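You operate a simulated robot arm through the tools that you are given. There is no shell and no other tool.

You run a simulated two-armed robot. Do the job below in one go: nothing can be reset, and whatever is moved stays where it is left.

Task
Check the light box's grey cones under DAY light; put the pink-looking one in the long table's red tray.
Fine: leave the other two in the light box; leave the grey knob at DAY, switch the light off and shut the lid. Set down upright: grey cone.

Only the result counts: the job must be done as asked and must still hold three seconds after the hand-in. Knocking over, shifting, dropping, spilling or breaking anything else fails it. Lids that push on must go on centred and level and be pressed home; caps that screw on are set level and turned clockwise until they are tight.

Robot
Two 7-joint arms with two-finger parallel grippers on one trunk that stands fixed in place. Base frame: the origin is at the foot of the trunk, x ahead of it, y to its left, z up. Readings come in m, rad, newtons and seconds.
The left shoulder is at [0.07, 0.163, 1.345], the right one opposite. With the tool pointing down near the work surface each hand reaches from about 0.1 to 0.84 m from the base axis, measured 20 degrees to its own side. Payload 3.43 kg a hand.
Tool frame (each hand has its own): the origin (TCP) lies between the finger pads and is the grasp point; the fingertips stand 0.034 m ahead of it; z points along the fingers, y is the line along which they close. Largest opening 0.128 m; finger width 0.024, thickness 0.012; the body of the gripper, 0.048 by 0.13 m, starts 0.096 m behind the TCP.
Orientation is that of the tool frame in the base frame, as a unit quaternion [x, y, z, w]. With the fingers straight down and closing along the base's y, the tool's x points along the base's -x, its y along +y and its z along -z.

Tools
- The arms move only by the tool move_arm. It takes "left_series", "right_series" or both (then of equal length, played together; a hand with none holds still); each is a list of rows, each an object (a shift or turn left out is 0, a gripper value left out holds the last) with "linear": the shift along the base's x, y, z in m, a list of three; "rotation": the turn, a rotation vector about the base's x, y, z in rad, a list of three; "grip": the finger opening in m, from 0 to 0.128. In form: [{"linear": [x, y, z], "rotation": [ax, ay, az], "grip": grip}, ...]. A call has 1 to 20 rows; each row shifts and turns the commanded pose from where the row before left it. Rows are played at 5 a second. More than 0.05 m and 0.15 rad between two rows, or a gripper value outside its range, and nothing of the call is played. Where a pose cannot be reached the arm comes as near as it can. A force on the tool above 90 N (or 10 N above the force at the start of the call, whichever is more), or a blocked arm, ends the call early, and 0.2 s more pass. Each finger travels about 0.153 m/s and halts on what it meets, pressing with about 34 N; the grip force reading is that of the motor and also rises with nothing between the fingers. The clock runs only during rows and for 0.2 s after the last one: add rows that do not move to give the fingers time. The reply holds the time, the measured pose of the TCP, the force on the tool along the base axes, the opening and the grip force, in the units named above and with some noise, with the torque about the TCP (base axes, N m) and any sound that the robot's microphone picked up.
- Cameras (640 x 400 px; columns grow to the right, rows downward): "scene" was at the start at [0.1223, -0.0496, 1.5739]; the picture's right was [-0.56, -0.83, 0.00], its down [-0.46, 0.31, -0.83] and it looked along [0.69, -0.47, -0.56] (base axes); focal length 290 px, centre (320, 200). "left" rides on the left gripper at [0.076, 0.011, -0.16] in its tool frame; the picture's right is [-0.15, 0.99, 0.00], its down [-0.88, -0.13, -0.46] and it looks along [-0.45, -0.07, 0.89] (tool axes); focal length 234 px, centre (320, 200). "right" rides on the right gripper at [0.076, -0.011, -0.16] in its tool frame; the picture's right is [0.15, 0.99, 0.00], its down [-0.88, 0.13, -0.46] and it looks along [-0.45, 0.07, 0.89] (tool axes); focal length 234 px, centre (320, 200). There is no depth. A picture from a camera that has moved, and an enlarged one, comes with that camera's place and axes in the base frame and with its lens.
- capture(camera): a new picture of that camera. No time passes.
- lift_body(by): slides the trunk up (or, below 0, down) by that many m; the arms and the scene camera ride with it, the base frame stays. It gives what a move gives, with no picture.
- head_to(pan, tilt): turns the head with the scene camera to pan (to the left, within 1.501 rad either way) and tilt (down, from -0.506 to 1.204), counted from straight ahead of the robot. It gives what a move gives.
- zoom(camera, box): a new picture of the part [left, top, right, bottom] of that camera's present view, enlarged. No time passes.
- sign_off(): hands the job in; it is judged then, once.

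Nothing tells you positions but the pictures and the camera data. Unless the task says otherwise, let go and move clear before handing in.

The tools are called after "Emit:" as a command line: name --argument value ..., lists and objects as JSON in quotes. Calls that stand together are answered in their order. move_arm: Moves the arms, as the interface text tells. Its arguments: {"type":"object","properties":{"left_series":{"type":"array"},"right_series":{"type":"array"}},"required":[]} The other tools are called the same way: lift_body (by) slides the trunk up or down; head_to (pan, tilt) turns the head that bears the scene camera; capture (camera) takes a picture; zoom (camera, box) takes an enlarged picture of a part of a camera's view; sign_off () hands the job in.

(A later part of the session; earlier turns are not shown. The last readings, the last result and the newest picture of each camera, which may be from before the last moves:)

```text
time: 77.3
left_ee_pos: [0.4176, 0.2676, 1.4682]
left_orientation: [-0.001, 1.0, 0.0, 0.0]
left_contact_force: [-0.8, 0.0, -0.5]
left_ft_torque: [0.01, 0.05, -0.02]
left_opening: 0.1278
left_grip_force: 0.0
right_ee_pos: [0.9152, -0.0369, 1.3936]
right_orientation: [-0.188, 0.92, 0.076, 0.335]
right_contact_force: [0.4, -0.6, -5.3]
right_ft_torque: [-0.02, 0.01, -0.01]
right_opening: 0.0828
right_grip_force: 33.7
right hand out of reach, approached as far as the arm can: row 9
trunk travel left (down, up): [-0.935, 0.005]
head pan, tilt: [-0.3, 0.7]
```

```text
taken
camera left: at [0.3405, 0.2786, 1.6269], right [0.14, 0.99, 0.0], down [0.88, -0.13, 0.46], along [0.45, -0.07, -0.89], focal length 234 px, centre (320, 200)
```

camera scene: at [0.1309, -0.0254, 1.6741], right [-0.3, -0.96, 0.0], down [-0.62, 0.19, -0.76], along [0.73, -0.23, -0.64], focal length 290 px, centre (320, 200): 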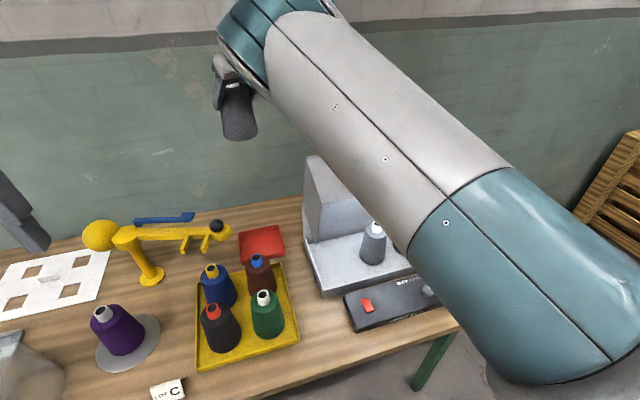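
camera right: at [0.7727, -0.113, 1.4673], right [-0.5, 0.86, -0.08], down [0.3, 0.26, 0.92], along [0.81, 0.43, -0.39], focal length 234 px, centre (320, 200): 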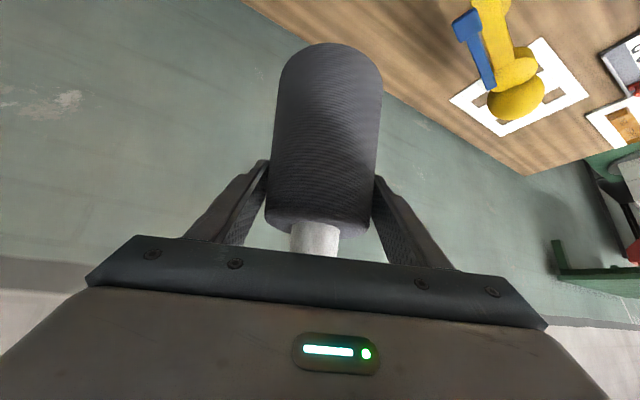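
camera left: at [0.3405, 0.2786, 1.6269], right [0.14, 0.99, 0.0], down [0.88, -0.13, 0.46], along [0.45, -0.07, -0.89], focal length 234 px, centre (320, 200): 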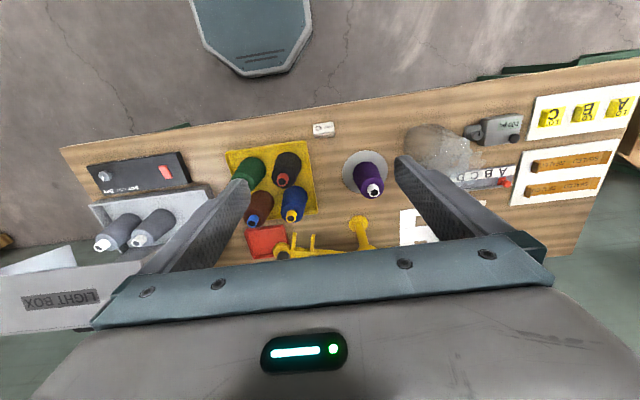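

The cone hangs above the tray at [0.915, -0.037]. I'll lower the trunk by 0.25 m first, which brings the hand straight down in the same posture, then continue with the arm.

Emit:
lift_body --by -0.25

Emit:
capture --camera "scene"

Emit:
capture --camera "right"

Emit:
capture --camera "left"

```text
time: 79.9
left_ee_pos: [0.4167, 0.2678, 1.2176]
left_orientation: [-0.001, 1.0, 0.001, 0.0]
left_contact_force: [-0.2, -0.4, 0.4]
left_ft_torque: [-0.01, -0.01, -0.02]
left_opening: 0.1281
left_grip_force: 0.1
right_ee_pos: [0.9153, -0.0358, 1.1455]
right_orientation: [-0.189, 0.92, 0.076, 0.335]
right_contact_force: [0.0, -0.1, -4.9]
right_ft_torque: [-0.02, 0.0, -0.03]
right_opening: 0.0824
right_grip_force: 33.9
trunk travel left (down, up): [-0.685, 0.255]
head pan, tilt: [-0.3, 0.7]
```

```text
taken
camera scene: at [0.1306, -0.0249, 1.4241], right [-0.3, -0.96, 0.0], down [-0.62, 0.19, -0.76], along [0.73, -0.23, -0.64], focal length 290 px, centre (320, 200)
```

scene: 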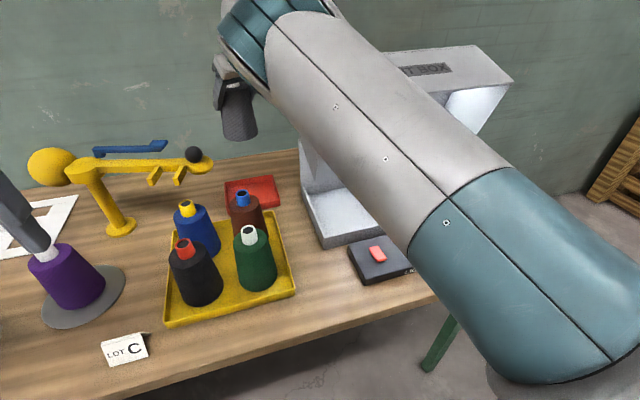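

```text
taken
camera right: at [0.7725, -0.1131, 1.2172], right [-0.5, 0.86, -0.08], down [0.3, 0.26, 0.92], along [0.81, 0.43, -0.39], focal length 234 px, centre (320, 200)
```

right: 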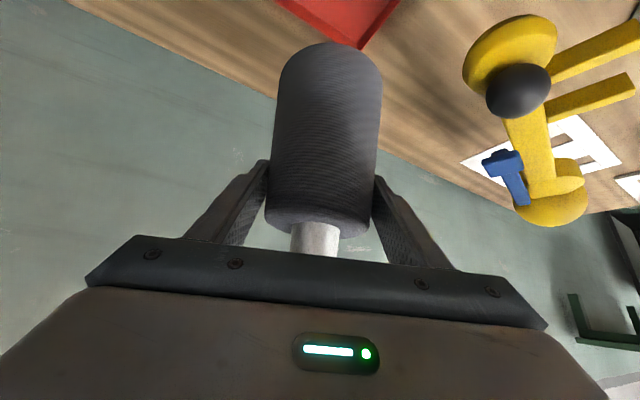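

```text
taken
camera left: at [0.3402, 0.2792, 1.3769], right [0.14, 0.99, 0.0], down [0.88, -0.13, 0.46], along [0.45, -0.07, -0.89], focal length 234 px, centre (320, 200)
```

left: 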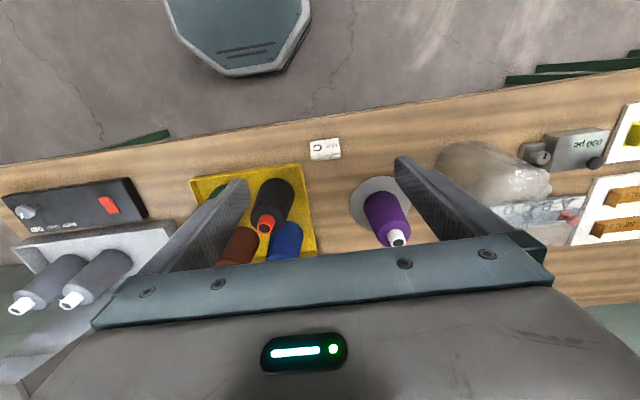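

The view shows the tray right below and the lever well clear to the left. I'll lower the hand to about 2 cm above touchdown.

Emit:
move_arm --right_series '[{"linear": [0.002, 0, -0.035]}, {"linear": [0, 0, -0.04]}, {"linear": [0, 0, -0.04]}, {"linear": [0, 0, -0.04]}, {"linear": [0, 0, -0.03]}, {"linear": [0, 0, -0.025]}, {"linear": [0, 0, 0]}]'

Emit:
capture --camera "scene"

Emit:
capture --camera "right"

Emit:
capture --camera "left"

```text
time: 81.5
left_ee_pos: [0.4156, 0.268, 1.2166]
left_orientation: [-0.001, 1.0, 0.0, 0.0]
left_contact_force: [0.7, 0.2, 0.1]
left_ft_torque: [0.02, -0.06, -0.02]
left_opening: 0.1277
left_grip_force: 0.0
right_ee_pos: [0.9196, -0.0366, 0.9365]
right_orientation: [-0.188, 0.92, 0.076, 0.335]
right_contact_force: [0.6, -0.2, -5.8]
right_ft_torque: [0.01, -0.01, 0.01]
right_opening: 0.0828
right_grip_force: 34.0
right hand out of reach, approached as far as the arm can: row 2
trunk travel left (down, up): [-0.685, 0.255]
head pan, tilt: [-0.3, 0.7]
```

```text
taken
camera scene: at [0.1304, -0.0247, 1.4241], right [-0.3, -0.96, 0.0], down [-0.62, 0.19, -0.76], along [0.73, -0.23, -0.64], focal length 290 px, centre (320, 200)
```

scene: 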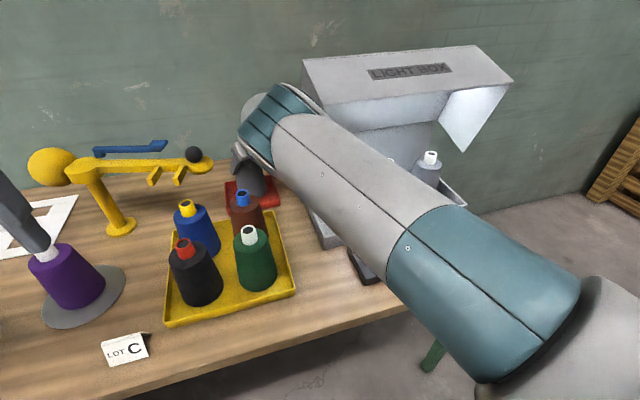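

```text
taken
camera right: at [0.7772, -0.1137, 1.0087], right [-0.5, 0.86, -0.08], down [0.3, 0.26, 0.92], along [0.81, 0.43, -0.39], focal length 234 px, centre (320, 200)
```

right: 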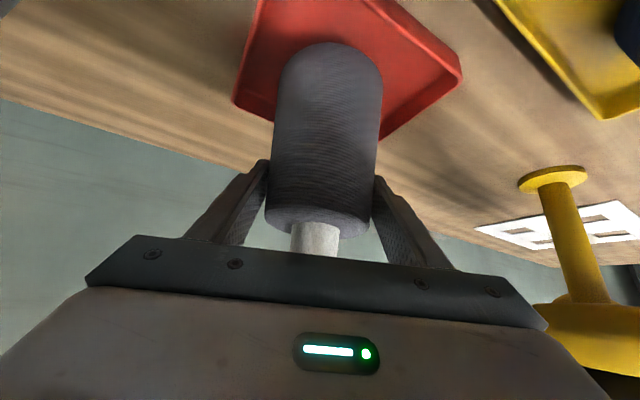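

```text
taken
camera left: at [0.34, 0.2793, 1.3769], right [0.14, 0.99, 0.0], down [0.88, -0.13, 0.46], along [0.45, -0.07, -0.89], focal length 234 px, centre (320, 200)
```

left: 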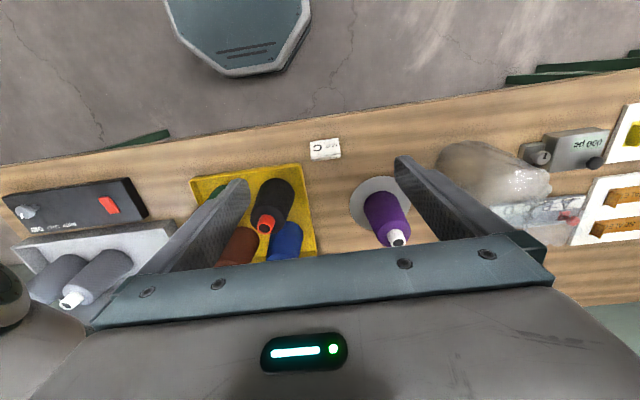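

The cone is centred over the tray (tray centre about [0.921, -0.031]). I'll ease it down until the weight comes off.

Emit:
move_arm --right_series '[{"linear": [0, 0, -0.008]}, {"linear": [0, 0, -0.006]}, {"linear": [0, 0, -0.003]}, {"linear": [0, 0, 0]}]'

```text
time: 82.5
left_ee_pos: [0.4162, 0.2696, 1.2161]
left_orientation: [-0.001, 1.0, 0.0, -0.001]
left_contact_force: [-0.4, -1.1, 0.3]
left_ft_torque: [0.02, 0.0, 0.02]
left_opening: 0.128
left_grip_force: 0.2
right_ee_pos: [0.9205, -0.0375, 0.9169]
right_orientation: [-0.189, 0.92, 0.076, 0.335]
right_contact_force: [-0.9, -0.8, -5.4]
right_ft_torque: [0.0, 0.01, -0.01]
right_opening: 0.0825
right_grip_force: 34.2
trunk travel left (down, up): [-0.685, 0.255]
head pan, tilt: [-0.3, 0.7]
```

Emit:
move_arm --right_series '[{"linear": [0, 0, -0.002]}, {"linear": [0, 0, -0.002]}, {"linear": [0, 0, -0.002]}]'

Emit:
capture --camera "right"

```text
time: 83.3
left_ee_pos: [0.4131, 0.2684, 1.2185]
left_orientation: [-0.001, 1.0, 0.001, 0.001]
left_contact_force: [0.1, 0.3, -1.1]
left_ft_torque: [0.01, -0.02, 0.02]
left_opening: 0.1281
left_grip_force: 0.1
right_ee_pos: [0.9189, -0.0367, 0.9166]
right_orientation: [-0.189, 0.919, 0.075, 0.338]
right_contact_force: [-1.4, 0.6, 13.8]
right_ft_torque: [-0.49, 0.21, -0.02]
right_opening: 0.0824
right_grip_force: 33.7
trunk travel left (down, up): [-0.685, 0.255]
head pan, tilt: [-0.3, 0.7]
```

```text
taken
camera right: at [0.7766, -0.1142, 0.9892], right [-0.5, 0.86, -0.09], down [0.29, 0.26, 0.92], along [0.82, 0.43, -0.38], focal length 234 px, centre (320, 200)
```

right: 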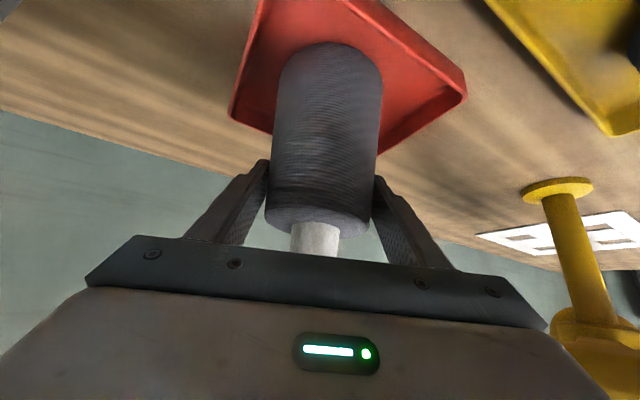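

The cone has touched down (force reversed to +14 N). I'll relax the downward push slightly, then open the fingers.

Emit:
move_arm --right_series '[{"linear": [0, 0, 0.002]}, {"linear": [0, 0, 0.0015]}, {"linear": [0, 0, 0]}]'

```text
time: 84.1
left_ee_pos: [0.4167, 0.2677, 1.218]
left_orientation: [-0.001, 1.0, 0.001, -0.001]
left_contact_force: [0.5, -0.8, -0.1]
left_ft_torque: [0.01, 0.02, 0.01]
left_opening: 0.1283
left_grip_force: 0.2
right_ee_pos: [0.9204, -0.0375, 0.9174]
right_orientation: [-0.189, 0.92, 0.075, 0.336]
right_contact_force: [5.8, 1.1, 11.2]
right_ft_torque: [-0.31, -0.8, 0.17]
right_opening: 0.0824
right_grip_force: 34.5
trunk travel left (down, up): [-0.685, 0.255]
head pan, tilt: [-0.3, 0.7]
```

Emit:
move_arm --right_series '[{"linear": [0, 0, 0.0015]}, {"linear": [0, 0, 0]}, {"linear": [0, 0, 0]}]'

Emit:
zoom --camera "scene" --box '[200, 110, 320, 230]'

Emit:
zoom --camera "right" --box '[200, 0, 480, 260]'

```text
time: 84.9
left_ee_pos: [0.4158, 0.2688, 1.2164]
left_orientation: [-0.001, 1.0, 0.0, -0.001]
left_contact_force: [-0.2, 0.6, -0.3]
left_ft_torque: [0.01, 0.05, -0.01]
left_opening: 0.1281
left_grip_force: 0.1
right_ee_pos: [0.9194, -0.037, 0.9172]
right_orientation: [-0.189, 0.92, 0.077, 0.336]
right_contact_force: [4.0, 0.4, 5.7]
right_ft_torque: [-0.21, -0.54, 0.17]
right_opening: 0.0826
right_grip_force: 33.9
trunk travel left (down, up): [-0.685, 0.255]
head pan, tilt: [-0.3, 0.7]
```

```text
3.33 times, centred on (260, 170) of scene
camera zoom: at [0.1294, -0.0246, 1.4242], right [-0.3, -0.96, 0.0], down [-0.62, 0.19, -0.77], along [0.73, -0.23, -0.64], focal length 967 px, centre (520, 300)
```

zoom: 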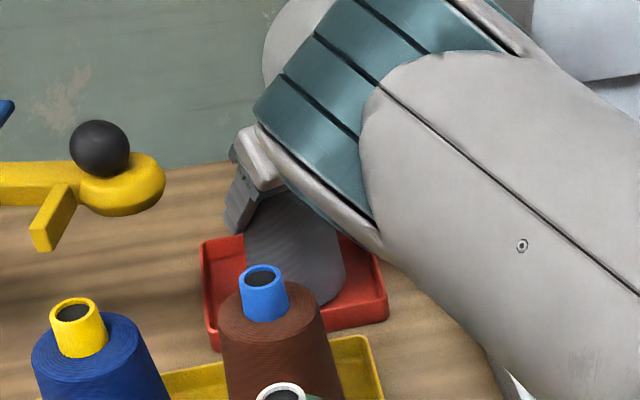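

```text
1.54 times, centred on (340, 130) of right
camera zoom: at [0.777, -0.1145, 0.9902], right [-0.5, 0.86, -0.08], down [0.3, 0.26, 0.92], along [0.81, 0.43, -0.39], focal length 360 px, centre (289, 308)
```

zoom: 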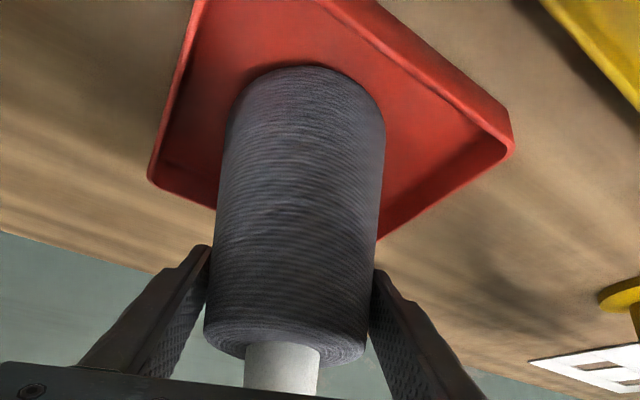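

The cone stands on the tray floor near its centre. I'll open the fingers now.

Emit:
move_arm --right_series '[{"linear": [0, 0, 0.001]}, {"grip": 0.088}, {"linear": [0, 0, 0]}, {"grip": 0.112}, {"linear": [0, 0, 0]}, {"linear": [0, 0, 0]}]'

Emit:
capture --camera "right"

Emit:
zoom --camera "scene" --box '[200, 110, 320, 230]'

```text
time: 86.3
left_ee_pos: [0.4148, 0.2681, 1.2178]
left_orientation: [-0.001, 1.0, 0.0, 0.001]
left_contact_force: [-0.2, -0.1, -0.2]
left_ft_torque: [0.02, 0.0, -0.01]
left_opening: 0.1282
left_grip_force: 0.0
right_ee_pos: [0.9202, -0.0367, 0.9193]
right_orientation: [-0.188, 0.92, 0.076, 0.335]
right_contact_force: [0.7, -0.6, 0.2]
right_ft_torque: [-0.01, 0.02, 0.01]
right_opening: 0.1119
right_grip_force: 0.0
trunk travel left (down, up): [-0.685, 0.255]
head pan, tilt: [-0.3, 0.7]
```

```text
taken
camera right: at [0.7774, -0.1146, 0.9912], right [-0.5, 0.86, -0.08], down [0.3, 0.26, 0.92], along [0.81, 0.43, -0.39], focal length 234 px, centre (320, 200)
```

right: 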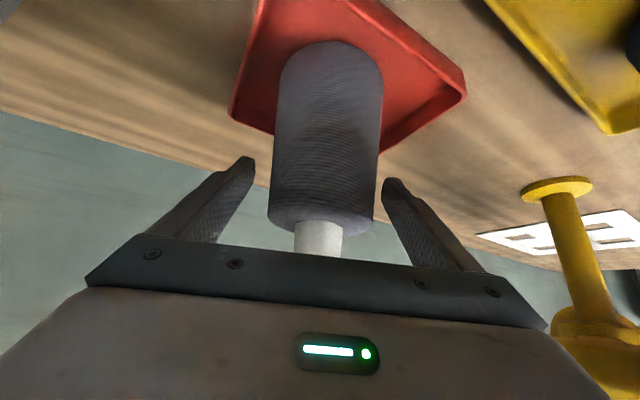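

```text
3.33 times, centred on (260, 170) of scene
camera zoom: at [0.1299, -0.0248, 1.4242], right [-0.3, -0.96, 0.0], down [-0.62, 0.19, -0.76], along [0.73, -0.23, -0.64], focal length 967 px, centre (520, 300)
```

zoom: 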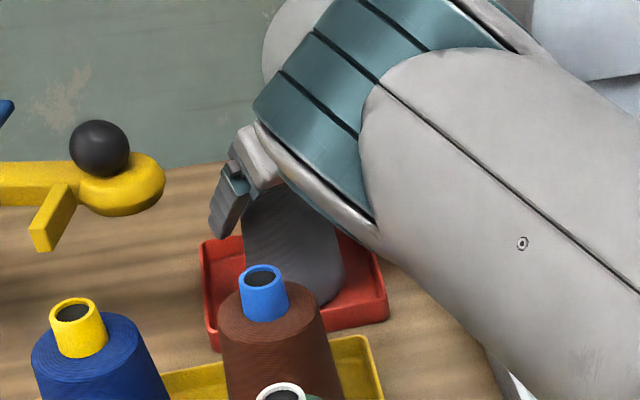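

Released cleanly and the cone stands upright. I'll back the hand out along its own axis.

Emit:
move_arm --right_series '[{"linear": [-0.0118, -0.0053, 0.0153]}, {"linear": [-0.0176, -0.008, 0.0229]}, {"linear": [-0.0176, -0.008, 0.0229]}, {"linear": [-0.0176, -0.008, 0.0229]}, {"linear": [-0.0176, -0.008, 0.0229]}, {"linear": [0, 0, 0.03]}, {"linear": [0, 0, 0.03]}, {"linear": [0, 0, 0]}]'

Emit:
capture --camera "right"

Emit:
capture --camera "scene"

```text
time: 88.1
left_ee_pos: [0.4215, 0.2761, 1.213]
left_orientation: [0.0, 1.0, -0.004, -0.003]
left_contact_force: [0.4, -0.4, -0.4]
left_ft_torque: [0.01, -0.01, -0.01]
left_opening: 0.1278
left_grip_force: 0.1
right_ee_pos: [0.8853, -0.0843, 1.0746]
right_orientation: [-0.194, 0.921, 0.078, 0.328]
right_contact_force: [8.4, 63.6, -35.4]
right_ft_torque: [-2.22, -1.82, -3.76]
right_opening: 0.1117
right_grip_force: 0.2
right hand out of reach, approached as far as the arm can: row 1, 2, 3, 4, 5
trunk travel left (down, up): [-0.685, 0.255]
head pan, tilt: [-0.3, 0.7]
```

```text
taken
camera right: at [0.7455, -0.1631, 1.1494], right [-0.51, 0.86, -0.08], down [0.31, 0.26, 0.91], along [0.8, 0.44, -0.4], focal length 234 px, centre (320, 200)
```

right: 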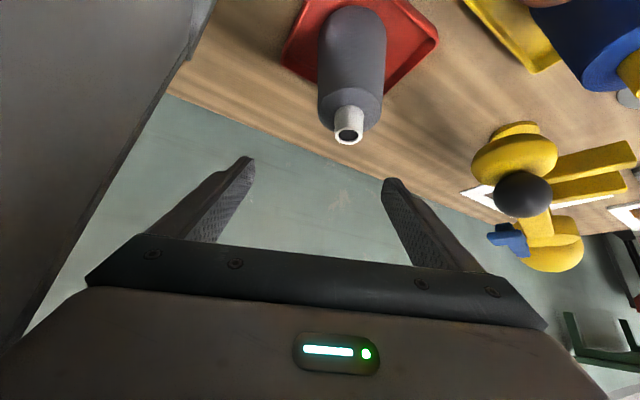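

```text
taken
camera scene: at [0.1369, -0.0127, 1.4235], right [-0.29, -0.96, 0.01], down [-0.62, 0.18, -0.76], along [0.73, -0.23, -0.65], focal length 290 px, centre (320, 200)
```

scene: 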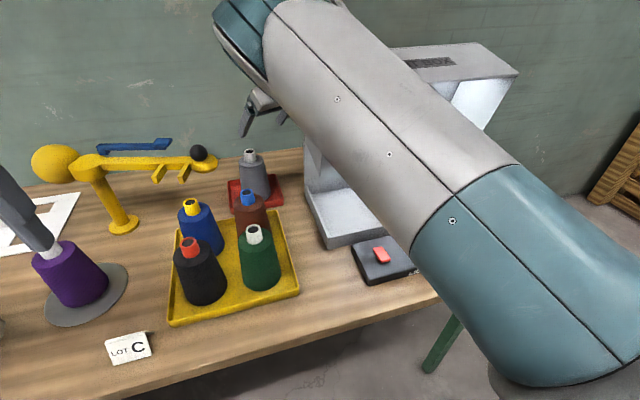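

The wrist has leaned on the hood's side (63 N sideways). I'll move the hand off to +y at once.

Emit:
move_arm --right_series '[{"linear": [0.003, 0.015, 0]}, {"linear": [0.003, 0.02, 0]}, {"linear": [0.003, 0.02, 0]}, {"linear": [0, 0, 0]}]'

Emit:
capture --camera "scene"

Emit:
capture --camera "right"

```text
time: 89.1
left_ee_pos: [0.4164, 0.2699, 1.2164]
left_orientation: [-0.001, 1.0, 0.001, -0.001]
left_contact_force: [-0.5, -0.1, 0.0]
left_ft_torque: [0.04, -0.05, -0.03]
left_opening: 0.1282
left_grip_force: 0.1
right_ee_pos: [0.9109, -0.0567, 1.085]
right_orientation: [-0.191, 0.919, 0.077, 0.335]
right_contact_force: [-0.7, -1.0, -0.3]
right_ft_torque: [0.01, 0.01, 0.0]
right_opening: 0.112
right_grip_force: 0.1
right hand out of reach, approached as far as the arm can: row 1, 2, 3
trunk travel left (down, up): [-0.685, 0.255]
head pan, tilt: [-0.3, 0.7]
```

```text
taken
camera scene: at [0.1294, -0.0242, 1.4243], right [-0.3, -0.96, 0.0], down [-0.62, 0.19, -0.77], along [0.73, -0.23, -0.64], focal length 290 px, centre (320, 200)
```

scene: 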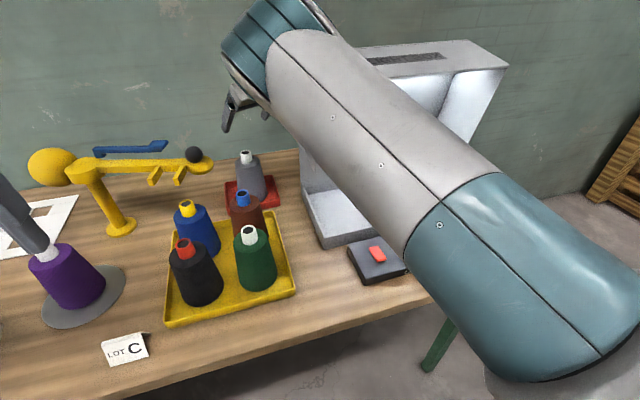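

```text
taken
camera right: at [0.7684, -0.1343, 1.1581], right [-0.5, 0.86, -0.08], down [0.3, 0.26, 0.92], along [0.81, 0.43, -0.39], focal length 234 px, centre (320, 200)
```

right: 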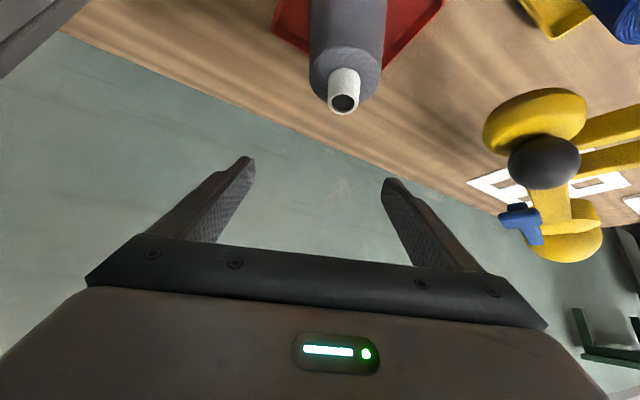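

Force is back to zero. The hood seems to have been nudged a little further open; I'll check that the box base itself did not shift.

Emit:
zoom --camera "scene" --box '[280, 130, 420, 290]'

Emit:
zoom --camera "left" --box '[0, 160, 200, 340]'

Emit:
zoom --camera "scene" --box '[180, 120, 310, 260]'

```text
2.50 times, centred on (350, 210) of scene
camera zoom: at [0.1294, -0.0242, 1.4243], right [-0.3, -0.96, 0.0], down [-0.62, 0.19, -0.77], along [0.73, -0.23, -0.64], focal length 725 px, centre (245, 175)
```

zoom: 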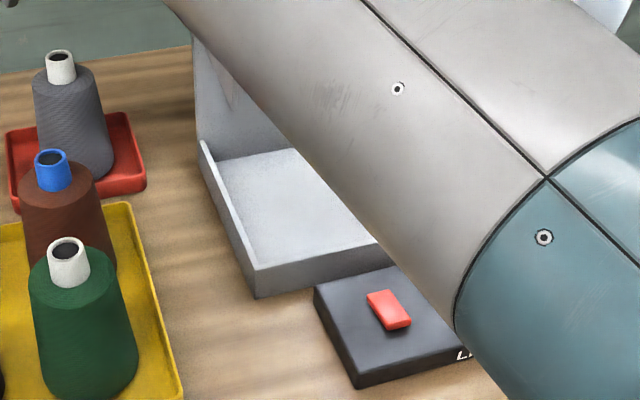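

```text
2.22 times, centred on (100, 250) of left
camera zoom: at [0.3385, 0.2808, 1.3771], right [0.14, 0.99, 0.0], down [0.88, -0.13, 0.46], along [0.45, -0.07, -0.89], focal length 520 px, centre (809, 89)
```

zoom: 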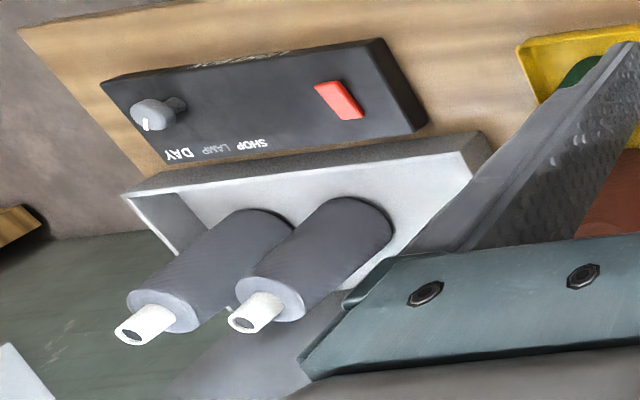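

```text
2.86 times, centred on (245, 190) of scene
camera zoom: at [0.1294, -0.0242, 1.4243], right [-0.3, -0.96, 0.0], down [-0.62, 0.19, -0.77], along [0.73, -0.23, -0.64], focal length 829 px, centre (534, 229)
```

zoom: 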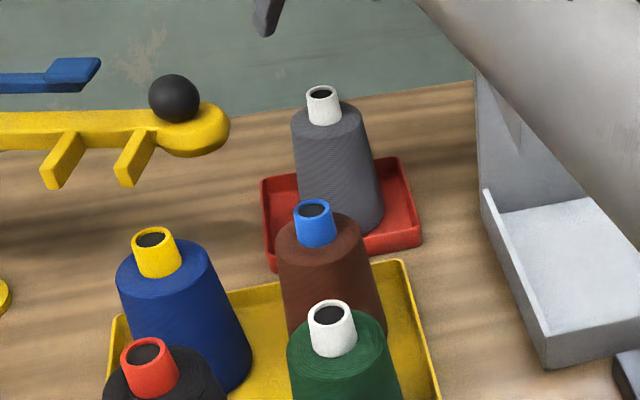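

The base corner is still at [0.631, -0.192], unchanged, and the pink (now grey-looking) cone stands upright in the red tray. I'll raise the trunk to lift the hand straight up, clear of everything.

Emit:
lift_body --by 0.25

Emit:
capture --camera "scene"

Emit:
capture --camera "right"

```text
time: 91.7
left_ee_pos: [0.4157, 0.2679, 1.4684]
left_orientation: [-0.001, 1.0, -0.001, 0.0]
left_contact_force: [-0.1, 0.6, 0.5]
left_ft_torque: [-0.02, -0.02, 0.04]
left_opening: 0.1279
left_grip_force: 0.0
right_ee_pos: [0.9095, -0.057, 1.3338]
right_orientation: [-0.189, 0.92, 0.076, 0.334]
right_contact_force: [0.6, 0.1, -0.4]
right_ft_torque: [-0.03, 0.0, -0.01]
right_opening: 0.1121
right_grip_force: 0.1
trunk travel left (down, up): [-0.935, 0.005]
head pan, tilt: [-0.3, 0.7]
```

```text
taken
camera scene: at [0.13, -0.0248, 1.6741], right [-0.3, -0.96, 0.0], down [-0.62, 0.19, -0.76], along [0.73, -0.23, -0.64], focal length 290 px, centre (320, 200)
```

scene: 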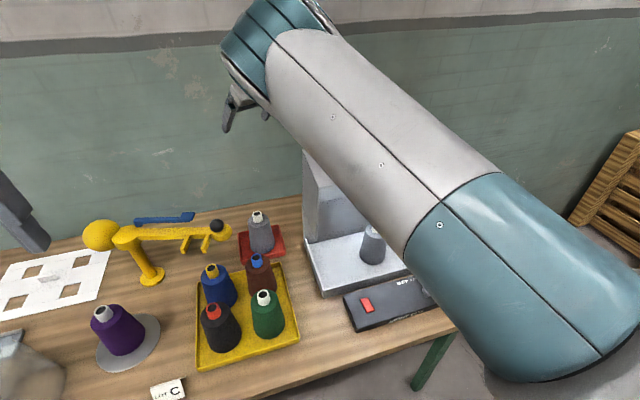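

```text
taken
camera right: at [0.7682, -0.1351, 1.407], right [-0.5, 0.86, -0.08], down [0.3, 0.26, 0.92], along [0.81, 0.43, -0.39], focal length 234 px, centre (320, 200)
```

right: 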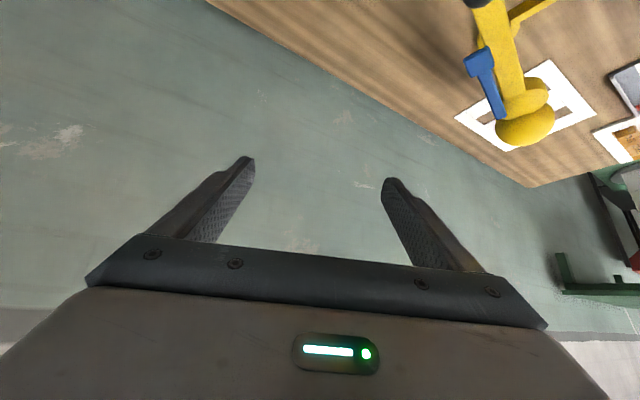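

Clear and high. I'll retrace over the hood back to the right-front.

Emit:
move_arm --right_series '[{"linear": [0, 0, 0.025]}, {"linear": [0, 0, 0.025]}, {"linear": [-0.0145, -0.028, 0]}, {"linear": [-0.0145, -0.028, 0]}, {"linear": [-0.0145, -0.028, 0]}, {"linear": [-0.0145, -0.028, 0]}, {"linear": [-0.0145, -0.028, 0]}, {"linear": [-0.0145, -0.028, 0]}, {"linear": [-0.0145, -0.028, 0]}, {"linear": [-0.0145, -0.028, 0]}, {"linear": [-0.0145, -0.028, 0]}, {"linear": [-0.03, -0.03, 0]}, {"linear": [-0.03, -0.03, 0]}, {"linear": [-0.03, -0.03, 0]}, {"linear": [-0.03, -0.03, 0]}, {"linear": [-0.03, -0.03, 0]}, {"linear": [-0.03, -0.03, 0]}, {"linear": [-0.03, -0.03, 0]}, {"linear": [0, 0, 0]}]'

Emit:
capture --camera "scene"

Emit:
capture --camera "right"

```text
time: 95.7
left_ee_pos: [0.4156, 0.2688, 1.4673]
left_orientation: [-0.001, 1.0, -0.001, -0.001]
left_contact_force: [0.7, 0.0, 1.0]
left_ft_torque: [-0.02, 0.0, 0.01]
left_opening: 0.128
left_grip_force: 0.1
right_ee_pos: [0.569, -0.5186, 1.383]
right_orientation: [-0.188, 0.92, 0.075, 0.334]
right_contact_force: [-0.4, 0.2, 0.5]
right_ft_torque: [-0.04, 0.0, -0.06]
right_opening: 0.1118
right_grip_force: 0.1
trunk travel left (down, up): [-0.935, 0.005]
head pan, tilt: [-0.3, 0.7]
```

```text
taken
camera scene: at [0.1299, -0.0242, 1.6742], right [-0.3, -0.96, 0.0], down [-0.62, 0.19, -0.76], along [0.73, -0.23, -0.64], focal length 290 px, centre (320, 200)
```

scene: 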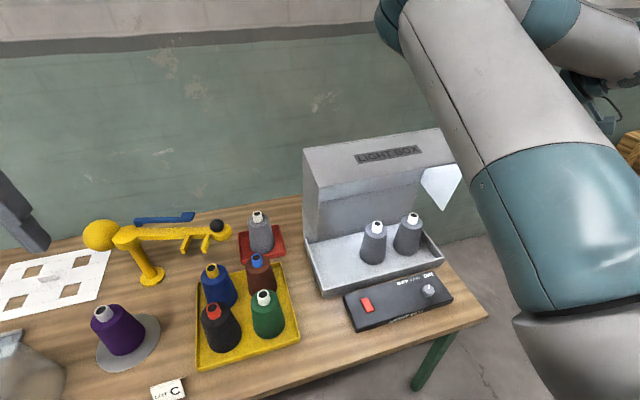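

```text
taken
camera right: at [0.4264, -0.5956, 1.4572], right [-0.5, 0.86, -0.08], down [0.3, 0.26, 0.92], along [0.81, 0.43, -0.39], focal length 234 px, centre (320, 200)
```

right: 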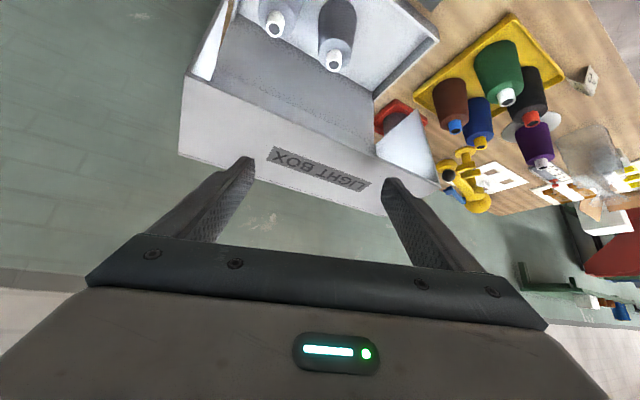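

Everything is in place: base and panel are where they were, two grey cones stand in the box and the third in the tray. I'll measure the hood's present angle before closing it.

Emit:
zoom --camera "scene" --box '[290, 110, 490, 310]'

Emit:
zoom --camera "scene" --box '[220, 190, 320, 290]'

```text
2.00 times, centred on (390, 210) of scene
camera zoom: at [0.1299, -0.0242, 1.6742], right [-0.3, -0.96, 0.0], down [-0.62, 0.19, -0.76], along [0.73, -0.23, -0.64], focal length 580 px, centre (180, 180)
```

zoom: 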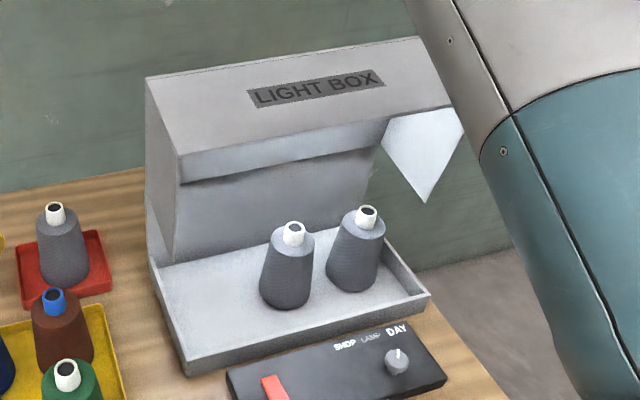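

```text
4.00 times, centred on (270, 240) of scene
camera zoom: at [0.1299, -0.0242, 1.6742], right [-0.3, -0.96, 0.0], down [-0.62, 0.19, -0.76], along [0.73, -0.23, -0.64], focal length 1160 px, centre (520, 40)
```

zoom: 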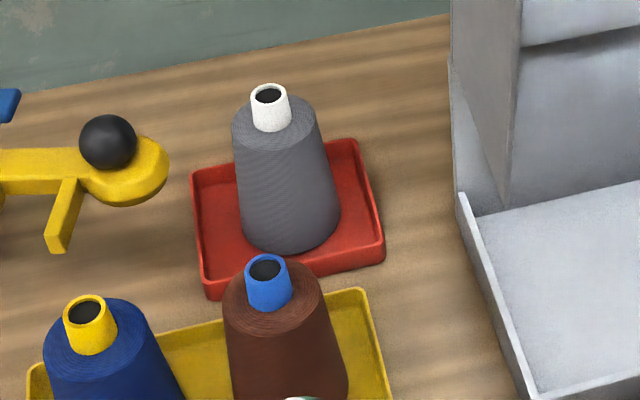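

The hood is at about 1.44 rad, its front panel nearly horizontal on top. I'll turn the hand back to yaw 90° with closed fingers, push that panel down a little from above to bring the handle within reach, then close it by the handle.

Emit:
move_arm --right_series '[{"rotation": [-0.0545, 0.129, 0], "grip": 0.0}, {"rotation": [-0.0545, 0.129, 0]}, {"rotation": [-0.0545, 0.129, 0]}, {"rotation": [-0.0545, 0.129, 0]}, {"rotation": [-0.0545, 0.129, 0]}, {"rotation": [0, 0, 0.146]}, {"rotation": [0, 0, 0.146]}, {"rotation": [0, 0, 0.146]}, {"rotation": [0, 0, 0.146]}, {"rotation": [0, 0, 0.146]}, {"rotation": [0, 0, 0.146]}, {"rotation": [0, 0, 0.146]}, {"rotation": [0, 0, 0.146]}, {"rotation": [0, -0.13, 0]}, {"rotation": [0, -0.13, 0]}, {"rotation": [0, -0.13, 0]}, {"linear": [0, 0, 0]}]'

Emit:
capture --camera "right"

Emit:
capture --camera "scene"

```text
time: 99.3
left_ee_pos: [0.416, 0.2689, 1.4674]
left_orientation: [-0.001, 1.0, 0.0, 0.0]
left_contact_force: [0.0, 0.5, 0.2]
left_ft_torque: [0.02, -0.02, -0.03]
left_opening: 0.1282
left_grip_force: 0.0
right_ee_pos: [0.5703, -0.5209, 1.3838]
right_orientation: [-0.694, 0.695, -0.13, 0.132]
right_contact_force: [0.5, 0.8, -0.2]
right_ft_torque: [-0.02, 0.0, -0.01]
right_opening: 0.0001
right_grip_force: 33.2
trunk travel left (down, up): [-0.935, 0.005]
head pan, tilt: [-0.3, 0.7]
```

```text
taken
camera right: at [0.5224, -0.5982, 1.537], right [-0.92, -0.14, -0.36], down [-0.29, 0.88, 0.38], along [0.26, 0.45, -0.85], focal length 234 px, centre (320, 200)
```

right: 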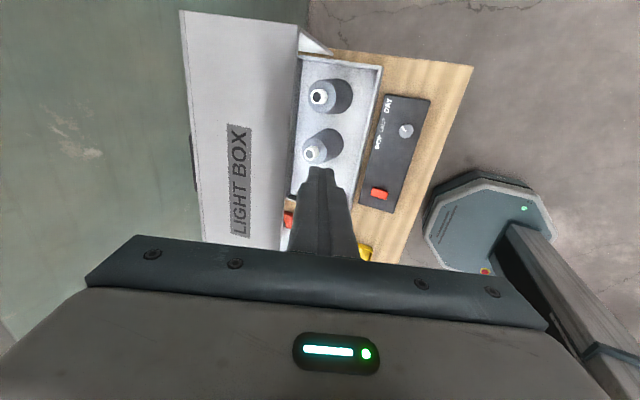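

```text
taken
camera scene: at [0.1301, -0.0248, 1.6742], right [-0.3, -0.96, 0.0], down [-0.62, 0.19, -0.76], along [0.73, -0.23, -0.64], focal length 290 px, centre (320, 200)
```

scene: 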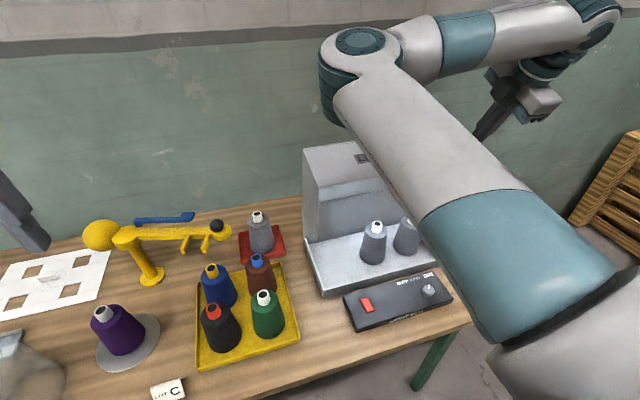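

I'll bring the closed fingertips over the front edge of the panel, centred in y.

Emit:
move_arm --right_series '[{"linear": [0.028, 0.025, 0]}, {"linear": [0.028, 0.025, 0]}, {"linear": [0.028, 0.025, -0.01]}, {"linear": [0.028, 0.025, -0.03]}, {"linear": [0, 0, -0.03]}, {"linear": [0, 0, -0.015]}, {"linear": [0, 0, 0]}]'

Emit:
capture --camera "right"

Emit:
capture --camera "scene"

```text
time: 100.9
left_ee_pos: [0.4166, 0.2687, 1.4677]
left_orientation: [-0.001, 1.0, -0.001, 0.0]
left_contact_force: [0.1, -0.3, 0.3]
left_ft_torque: [0.01, 0.0, -0.01]
left_opening: 0.128
left_grip_force: 0.1
right_ee_pos: [0.6833, -0.4205, 1.2988]
right_orientation: [-0.694, 0.696, -0.13, 0.131]
right_contact_force: [0.1, -0.5, -0.6]
right_ft_torque: [0.0, 0.0, 0.0]
right_opening: 0.0
right_grip_force: 32.4
trunk travel left (down, up): [-0.935, 0.005]
head pan, tilt: [-0.3, 0.7]
```

```text
taken
camera right: at [0.6352, -0.4977, 1.4507], right [-0.92, -0.14, -0.36], down [-0.28, 0.88, 0.38], along [0.26, 0.45, -0.85], focal length 234 px, centre (320, 200)
```

right: 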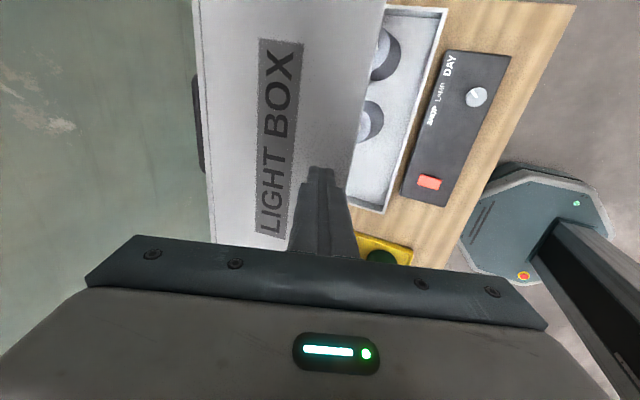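

```text
taken
camera scene: at [0.13, -0.0241, 1.6742], right [-0.3, -0.96, 0.0], down [-0.62, 0.19, -0.76], along [0.73, -0.23, -0.64], focal length 290 px, centre (320, 200)
```

scene: 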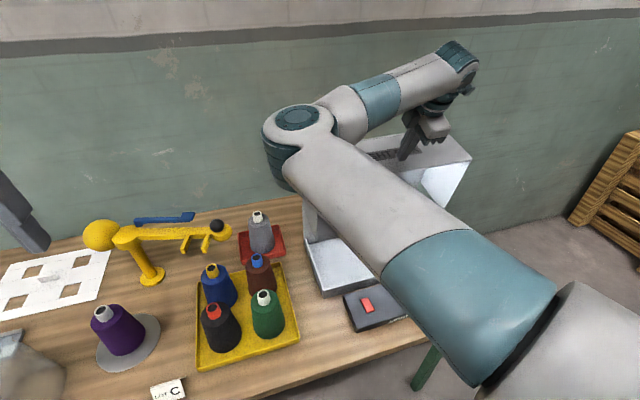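

The tips are above the panel's front part. I'll lower to contact and push down gently, following the closing arc.

Emit:
move_arm --right_series '[{"linear": [0, 0, -0.015]}, {"linear": [0, 0, -0.012]}, {"linear": [0, 0, -0.008]}, {"linear": [-0.002, 0, -0.008]}, {"linear": [-0.006, 0, -0.009]}, {"linear": [-0.008, 0, -0.009]}, {"linear": [0, 0, 0]}]'

Emit:
capture --camera "right"

Emit:
capture --camera "scene"

```text
time: 102.5
left_ee_pos: [0.404, 0.2695, 1.47]
left_orientation: [0.0, 1.0, 0.0, 0.004]
left_contact_force: [0.4, -0.3, 0.1]
left_ft_torque: [-0.01, 0.03, 0.01]
left_opening: 0.1279
left_grip_force: 0.0
right_ee_pos: [0.6551, -0.4208, 1.2448]
right_orientation: [-0.693, 0.696, -0.133, 0.132]
right_contact_force: [-34.9, -7.6, 30.6]
right_ft_torque: [-0.28, 1.14, -0.02]
right_opening: 0.0003
right_grip_force: 32.9
trunk travel left (down, up): [-0.935, 0.005]
head pan, tilt: [-0.3, 0.7]
```

```text
taken
camera right: at [0.6065, -0.4977, 1.3973], right [-0.92, -0.14, -0.37], down [-0.28, 0.88, 0.37], along [0.27, 0.45, -0.85], focal length 234 px, centre (320, 200)
```

right: 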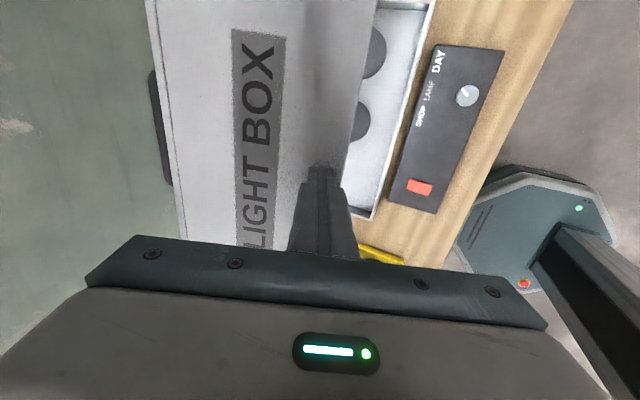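

```text
taken
camera scene: at [0.1164, -0.0239, 1.6754], right [-0.3, -0.95, 0.0], down [-0.61, 0.19, -0.77], along [0.74, -0.23, -0.64], focal length 290 px, centre (320, 200)
```

scene: 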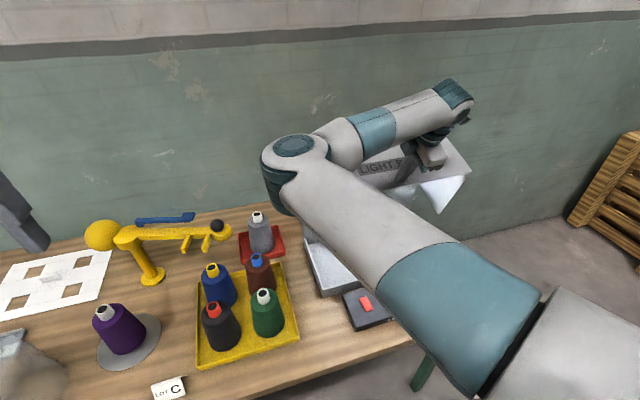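

The panel's arc moves toward me faster than my push, so friction is dragging the tool. I'll relax the command toward -x and then follow the arc properly.

Emit:
move_arm --right_series '[{"linear": [-0.008, 0, 0.004]}, {"linear": [-0.006, 0, 0.002]}, {"linear": [0, 0, 0]}]'

Emit:
capture --camera "right"

Emit:
zoom --camera "scene" --box '[300, 70, 480, 250]'

```text
time: 103.3
left_ee_pos: [0.4161, 0.2697, 1.466]
left_orientation: [0.0, 1.0, -0.001, 0.0]
left_contact_force: [0.9, -0.3, -0.6]
left_ft_torque: [-0.02, -0.02, 0.0]
left_opening: 0.1282
left_grip_force: 0.0
right_ee_pos: [0.6536, -0.4174, 1.2437]
right_orientation: [-0.694, 0.696, -0.13, 0.132]
right_contact_force: [-0.9, 0.1, 0.2]
right_ft_torque: [-0.02, 0.0, -0.02]
right_opening: 0.0002
right_grip_force: 32.8
trunk travel left (down, up): [-0.935, 0.005]
head pan, tilt: [-0.3, 0.7]
```

```text
taken
camera right: at [0.6051, -0.4962, 1.3951], right [-0.92, -0.14, -0.36], down [-0.29, 0.88, 0.38], along [0.26, 0.45, -0.85], focal length 234 px, centre (320, 200)
```

right: 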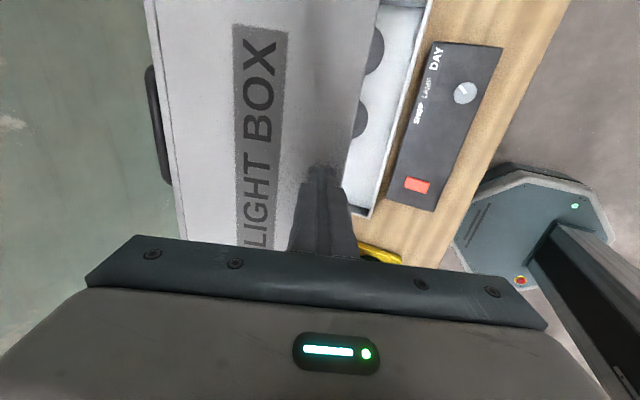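

```text
2.22 times, centred on (390, 160) of scene
camera zoom: at [0.131, -0.0234, 1.6739], right [-0.29, -0.96, 0.0], down [-0.62, 0.19, -0.76], along [0.73, -0.23, -0.64], focal length 645 px, centre (164, 289)
```

zoom: 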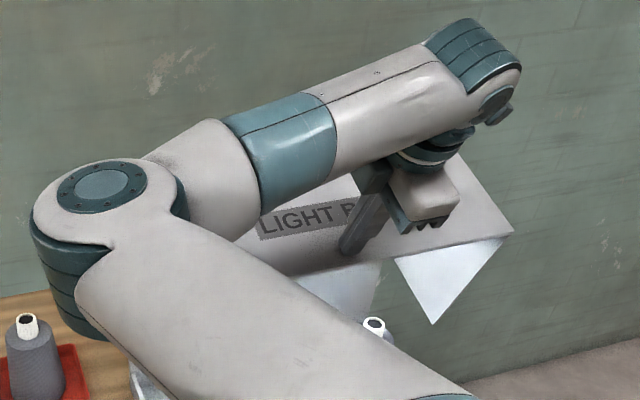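

Relaxed to zero force and the hood stays at about 1.24 rad. I'll continue pushing, this time exactly along the arc of the contact point, to about 1.0 rad.

Emit:
move_arm --right_series '[{"linear": [-0.0105, 0, -0.0131]}, {"linear": [-0.0099, 0, -0.0126]}, {"linear": [-0.0093, 0, -0.0125]}, {"linear": [-0.0087, 0, -0.0125]}, {"linear": [-0.0081, 0, -0.0129]}, {"linear": [0, 0, 0]}]'

Emit:
capture --camera "right"

Emit:
capture --camera "scene"

```text
time: 104.7
left_ee_pos: [0.4149, 0.2692, 1.4684]
left_orientation: [-0.001, 1.0, 0.0, 0.0]
left_contact_force: [0.1, -0.1, -1.1]
left_ft_torque: [0.03, 0.0, 0.0]
left_opening: 0.1278
left_grip_force: 0.0
right_ee_pos: [0.606, -0.421, 1.1815]
right_orientation: [-0.693, 0.697, -0.131, 0.132]
right_contact_force: [-0.5, -0.1, 1.4]
right_ft_torque: [0.0, 0.05, -0.02]
right_opening: 0.0003
right_grip_force: 33.5
trunk travel left (down, up): [-0.935, 0.005]
head pan, tilt: [-0.3, 0.7]
```

```text
taken
camera right: at [0.5586, -0.4978, 1.3331], right [-0.92, -0.14, -0.36], down [-0.28, 0.88, 0.38], along [0.26, 0.45, -0.85], focal length 234 px, centre (320, 200)
```

right: 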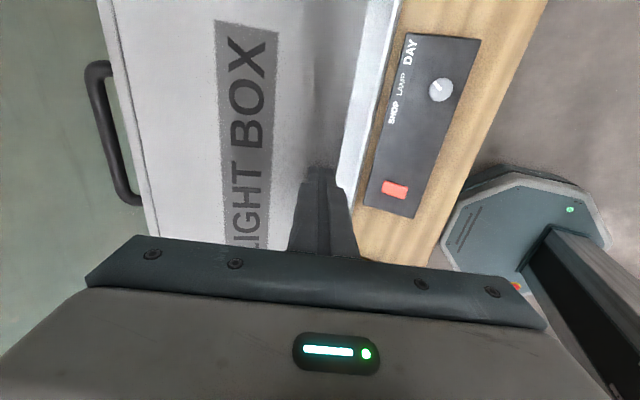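

```text
taken
camera scene: at [0.1296, -0.0247, 1.6742], right [-0.3, -0.96, 0.0], down [-0.62, 0.19, -0.76], along [0.73, -0.23, -0.64], focal length 290 px, centre (320, 200)
```

scene: 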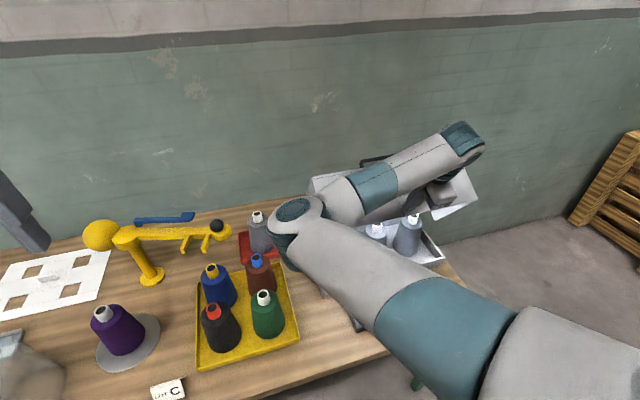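

The hood is at about 1.0 rad with almost no force. I'll now lift off, open the fingers and go above the handle bar to grip it for a controlled close.

Emit:
move_arm --right_series '[{"linear": [0, 0, 0.035]}, {"linear": [0, 0, 0.04]}, {"linear": [0, 0, 0.04], "grip": 0.06}, {"linear": [0.03, 0, 0.02]}, {"linear": [0.035, 0, 0]}, {"linear": [0.035, 0, 0]}, {"linear": [0.035, 0, 0]}, {"linear": [0.025, 0, 0]}, {"linear": [0, 0, 0]}]'

Emit:
capture --camera "right"

Emit:
capture --camera "scene"

```text
time: 106.7
left_ee_pos: [0.4157, 0.2692, 1.4667]
left_orientation: [-0.001, 1.0, 0.0, 0.0]
left_contact_force: [0.4, 0.0, 0.3]
left_ft_torque: [0.0, -0.06, 0.03]
left_opening: 0.1279
left_grip_force: 0.1
right_ee_pos: [0.7654, -0.4201, 1.3161]
right_orientation: [-0.693, 0.696, -0.131, 0.132]
right_contact_force: [0.3, 0.2, -0.7]
right_ft_torque: [-0.01, -0.01, -0.01]
right_opening: 0.0602
right_grip_force: 0.0
trunk travel left (down, up): [-0.935, 0.005]
head pan, tilt: [-0.3, 0.7]
```

```text
taken
camera right: at [0.717, -0.4979, 1.4686], right [-0.92, -0.14, -0.36], down [-0.28, 0.88, 0.38], along [0.26, 0.45, -0.85], focal length 234 px, centre (320, 200)
```

right: 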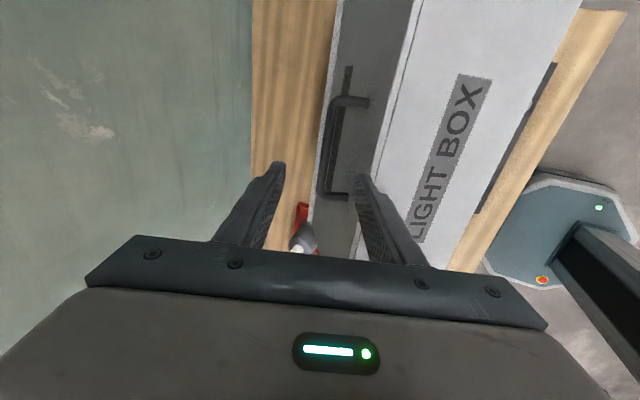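

```text
taken
camera scene: at [0.1295, -0.0245, 1.6742], right [-0.3, -0.96, 0.0], down [-0.62, 0.19, -0.77], along [0.73, -0.23, -0.64], focal length 290 px, centre (320, 200)
```

scene: 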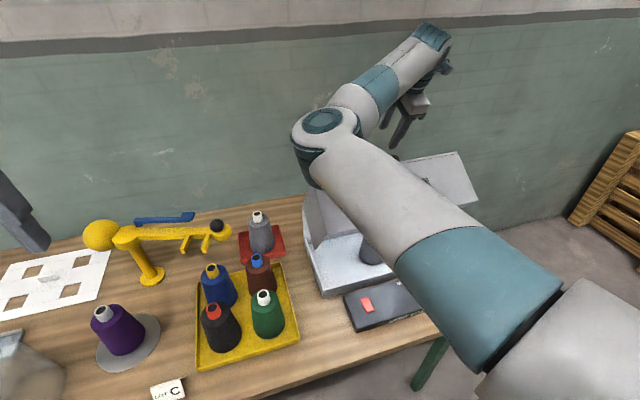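

The bar-to-plate gap is tight at this angle, so instead of gripping I'll hook the closed fingertips behind the lid's free edge, to the left of the handle (y about -0.30), and draw it toward me and down along its arc.

Emit:
move_arm --right_series '[{"linear": [0, 0.03, 0], "grip": 0.0}, {"linear": [0, 0.03, 0]}, {"linear": [0.01, 0.03, 0]}, {"linear": [0.015, 0.03, 0]}, {"linear": [0.015, 0, 0]}, {"linear": [0, 0, 0]}]'

Emit:
capture --camera "right"

Emit:
capture --camera "scene"

```text
time: 108.1
left_ee_pos: [0.4156, 0.2677, 1.4674]
left_orientation: [0.0, 1.0, 0.0, 0.0]
left_contact_force: [0.0, -0.1, 0.3]
left_ft_torque: [-0.02, 0.0, 0.01]
left_opening: 0.128
left_grip_force: 0.0
right_ee_pos: [0.8056, -0.2999, 1.3148]
right_orientation: [-0.694, 0.696, -0.13, 0.133]
right_contact_force: [0.2, -0.3, 1.0]
right_ft_torque: [0.04, 0.01, 0.0]
right_opening: 0.0002
right_grip_force: 33.1
trunk travel left (down, up): [-0.935, 0.005]
head pan, tilt: [-0.3, 0.7]
```

```text
taken
camera right: at [0.7582, -0.3782, 1.467], right [-0.92, -0.14, -0.36], down [-0.28, 0.88, 0.38], along [0.26, 0.45, -0.85], focal length 234 px, centre (320, 200)
```

right: 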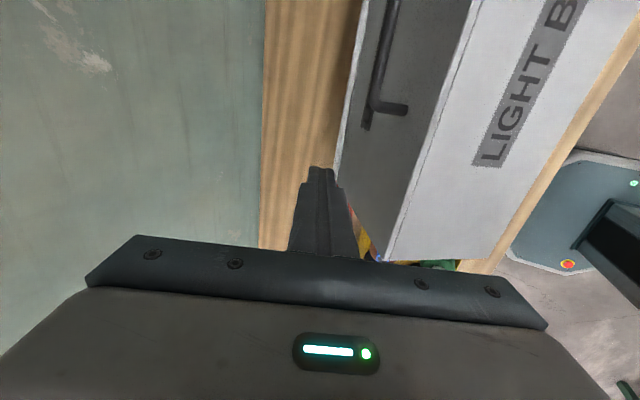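

```text
taken
camera scene: at [0.1296, -0.0254, 1.6742], right [-0.3, -0.96, 0.0], down [-0.62, 0.19, -0.76], along [0.73, -0.23, -0.64], focal length 290 px, centre (320, 200)
```

scene: 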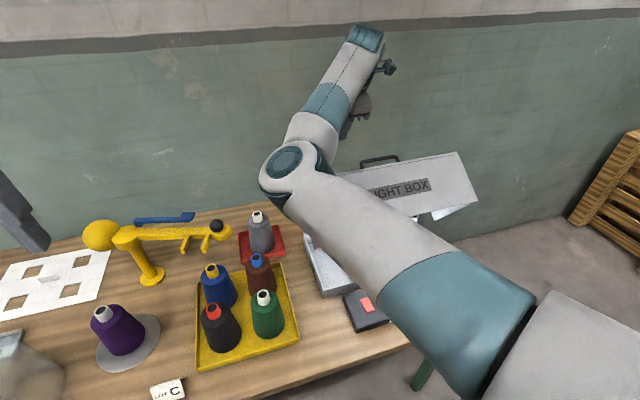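

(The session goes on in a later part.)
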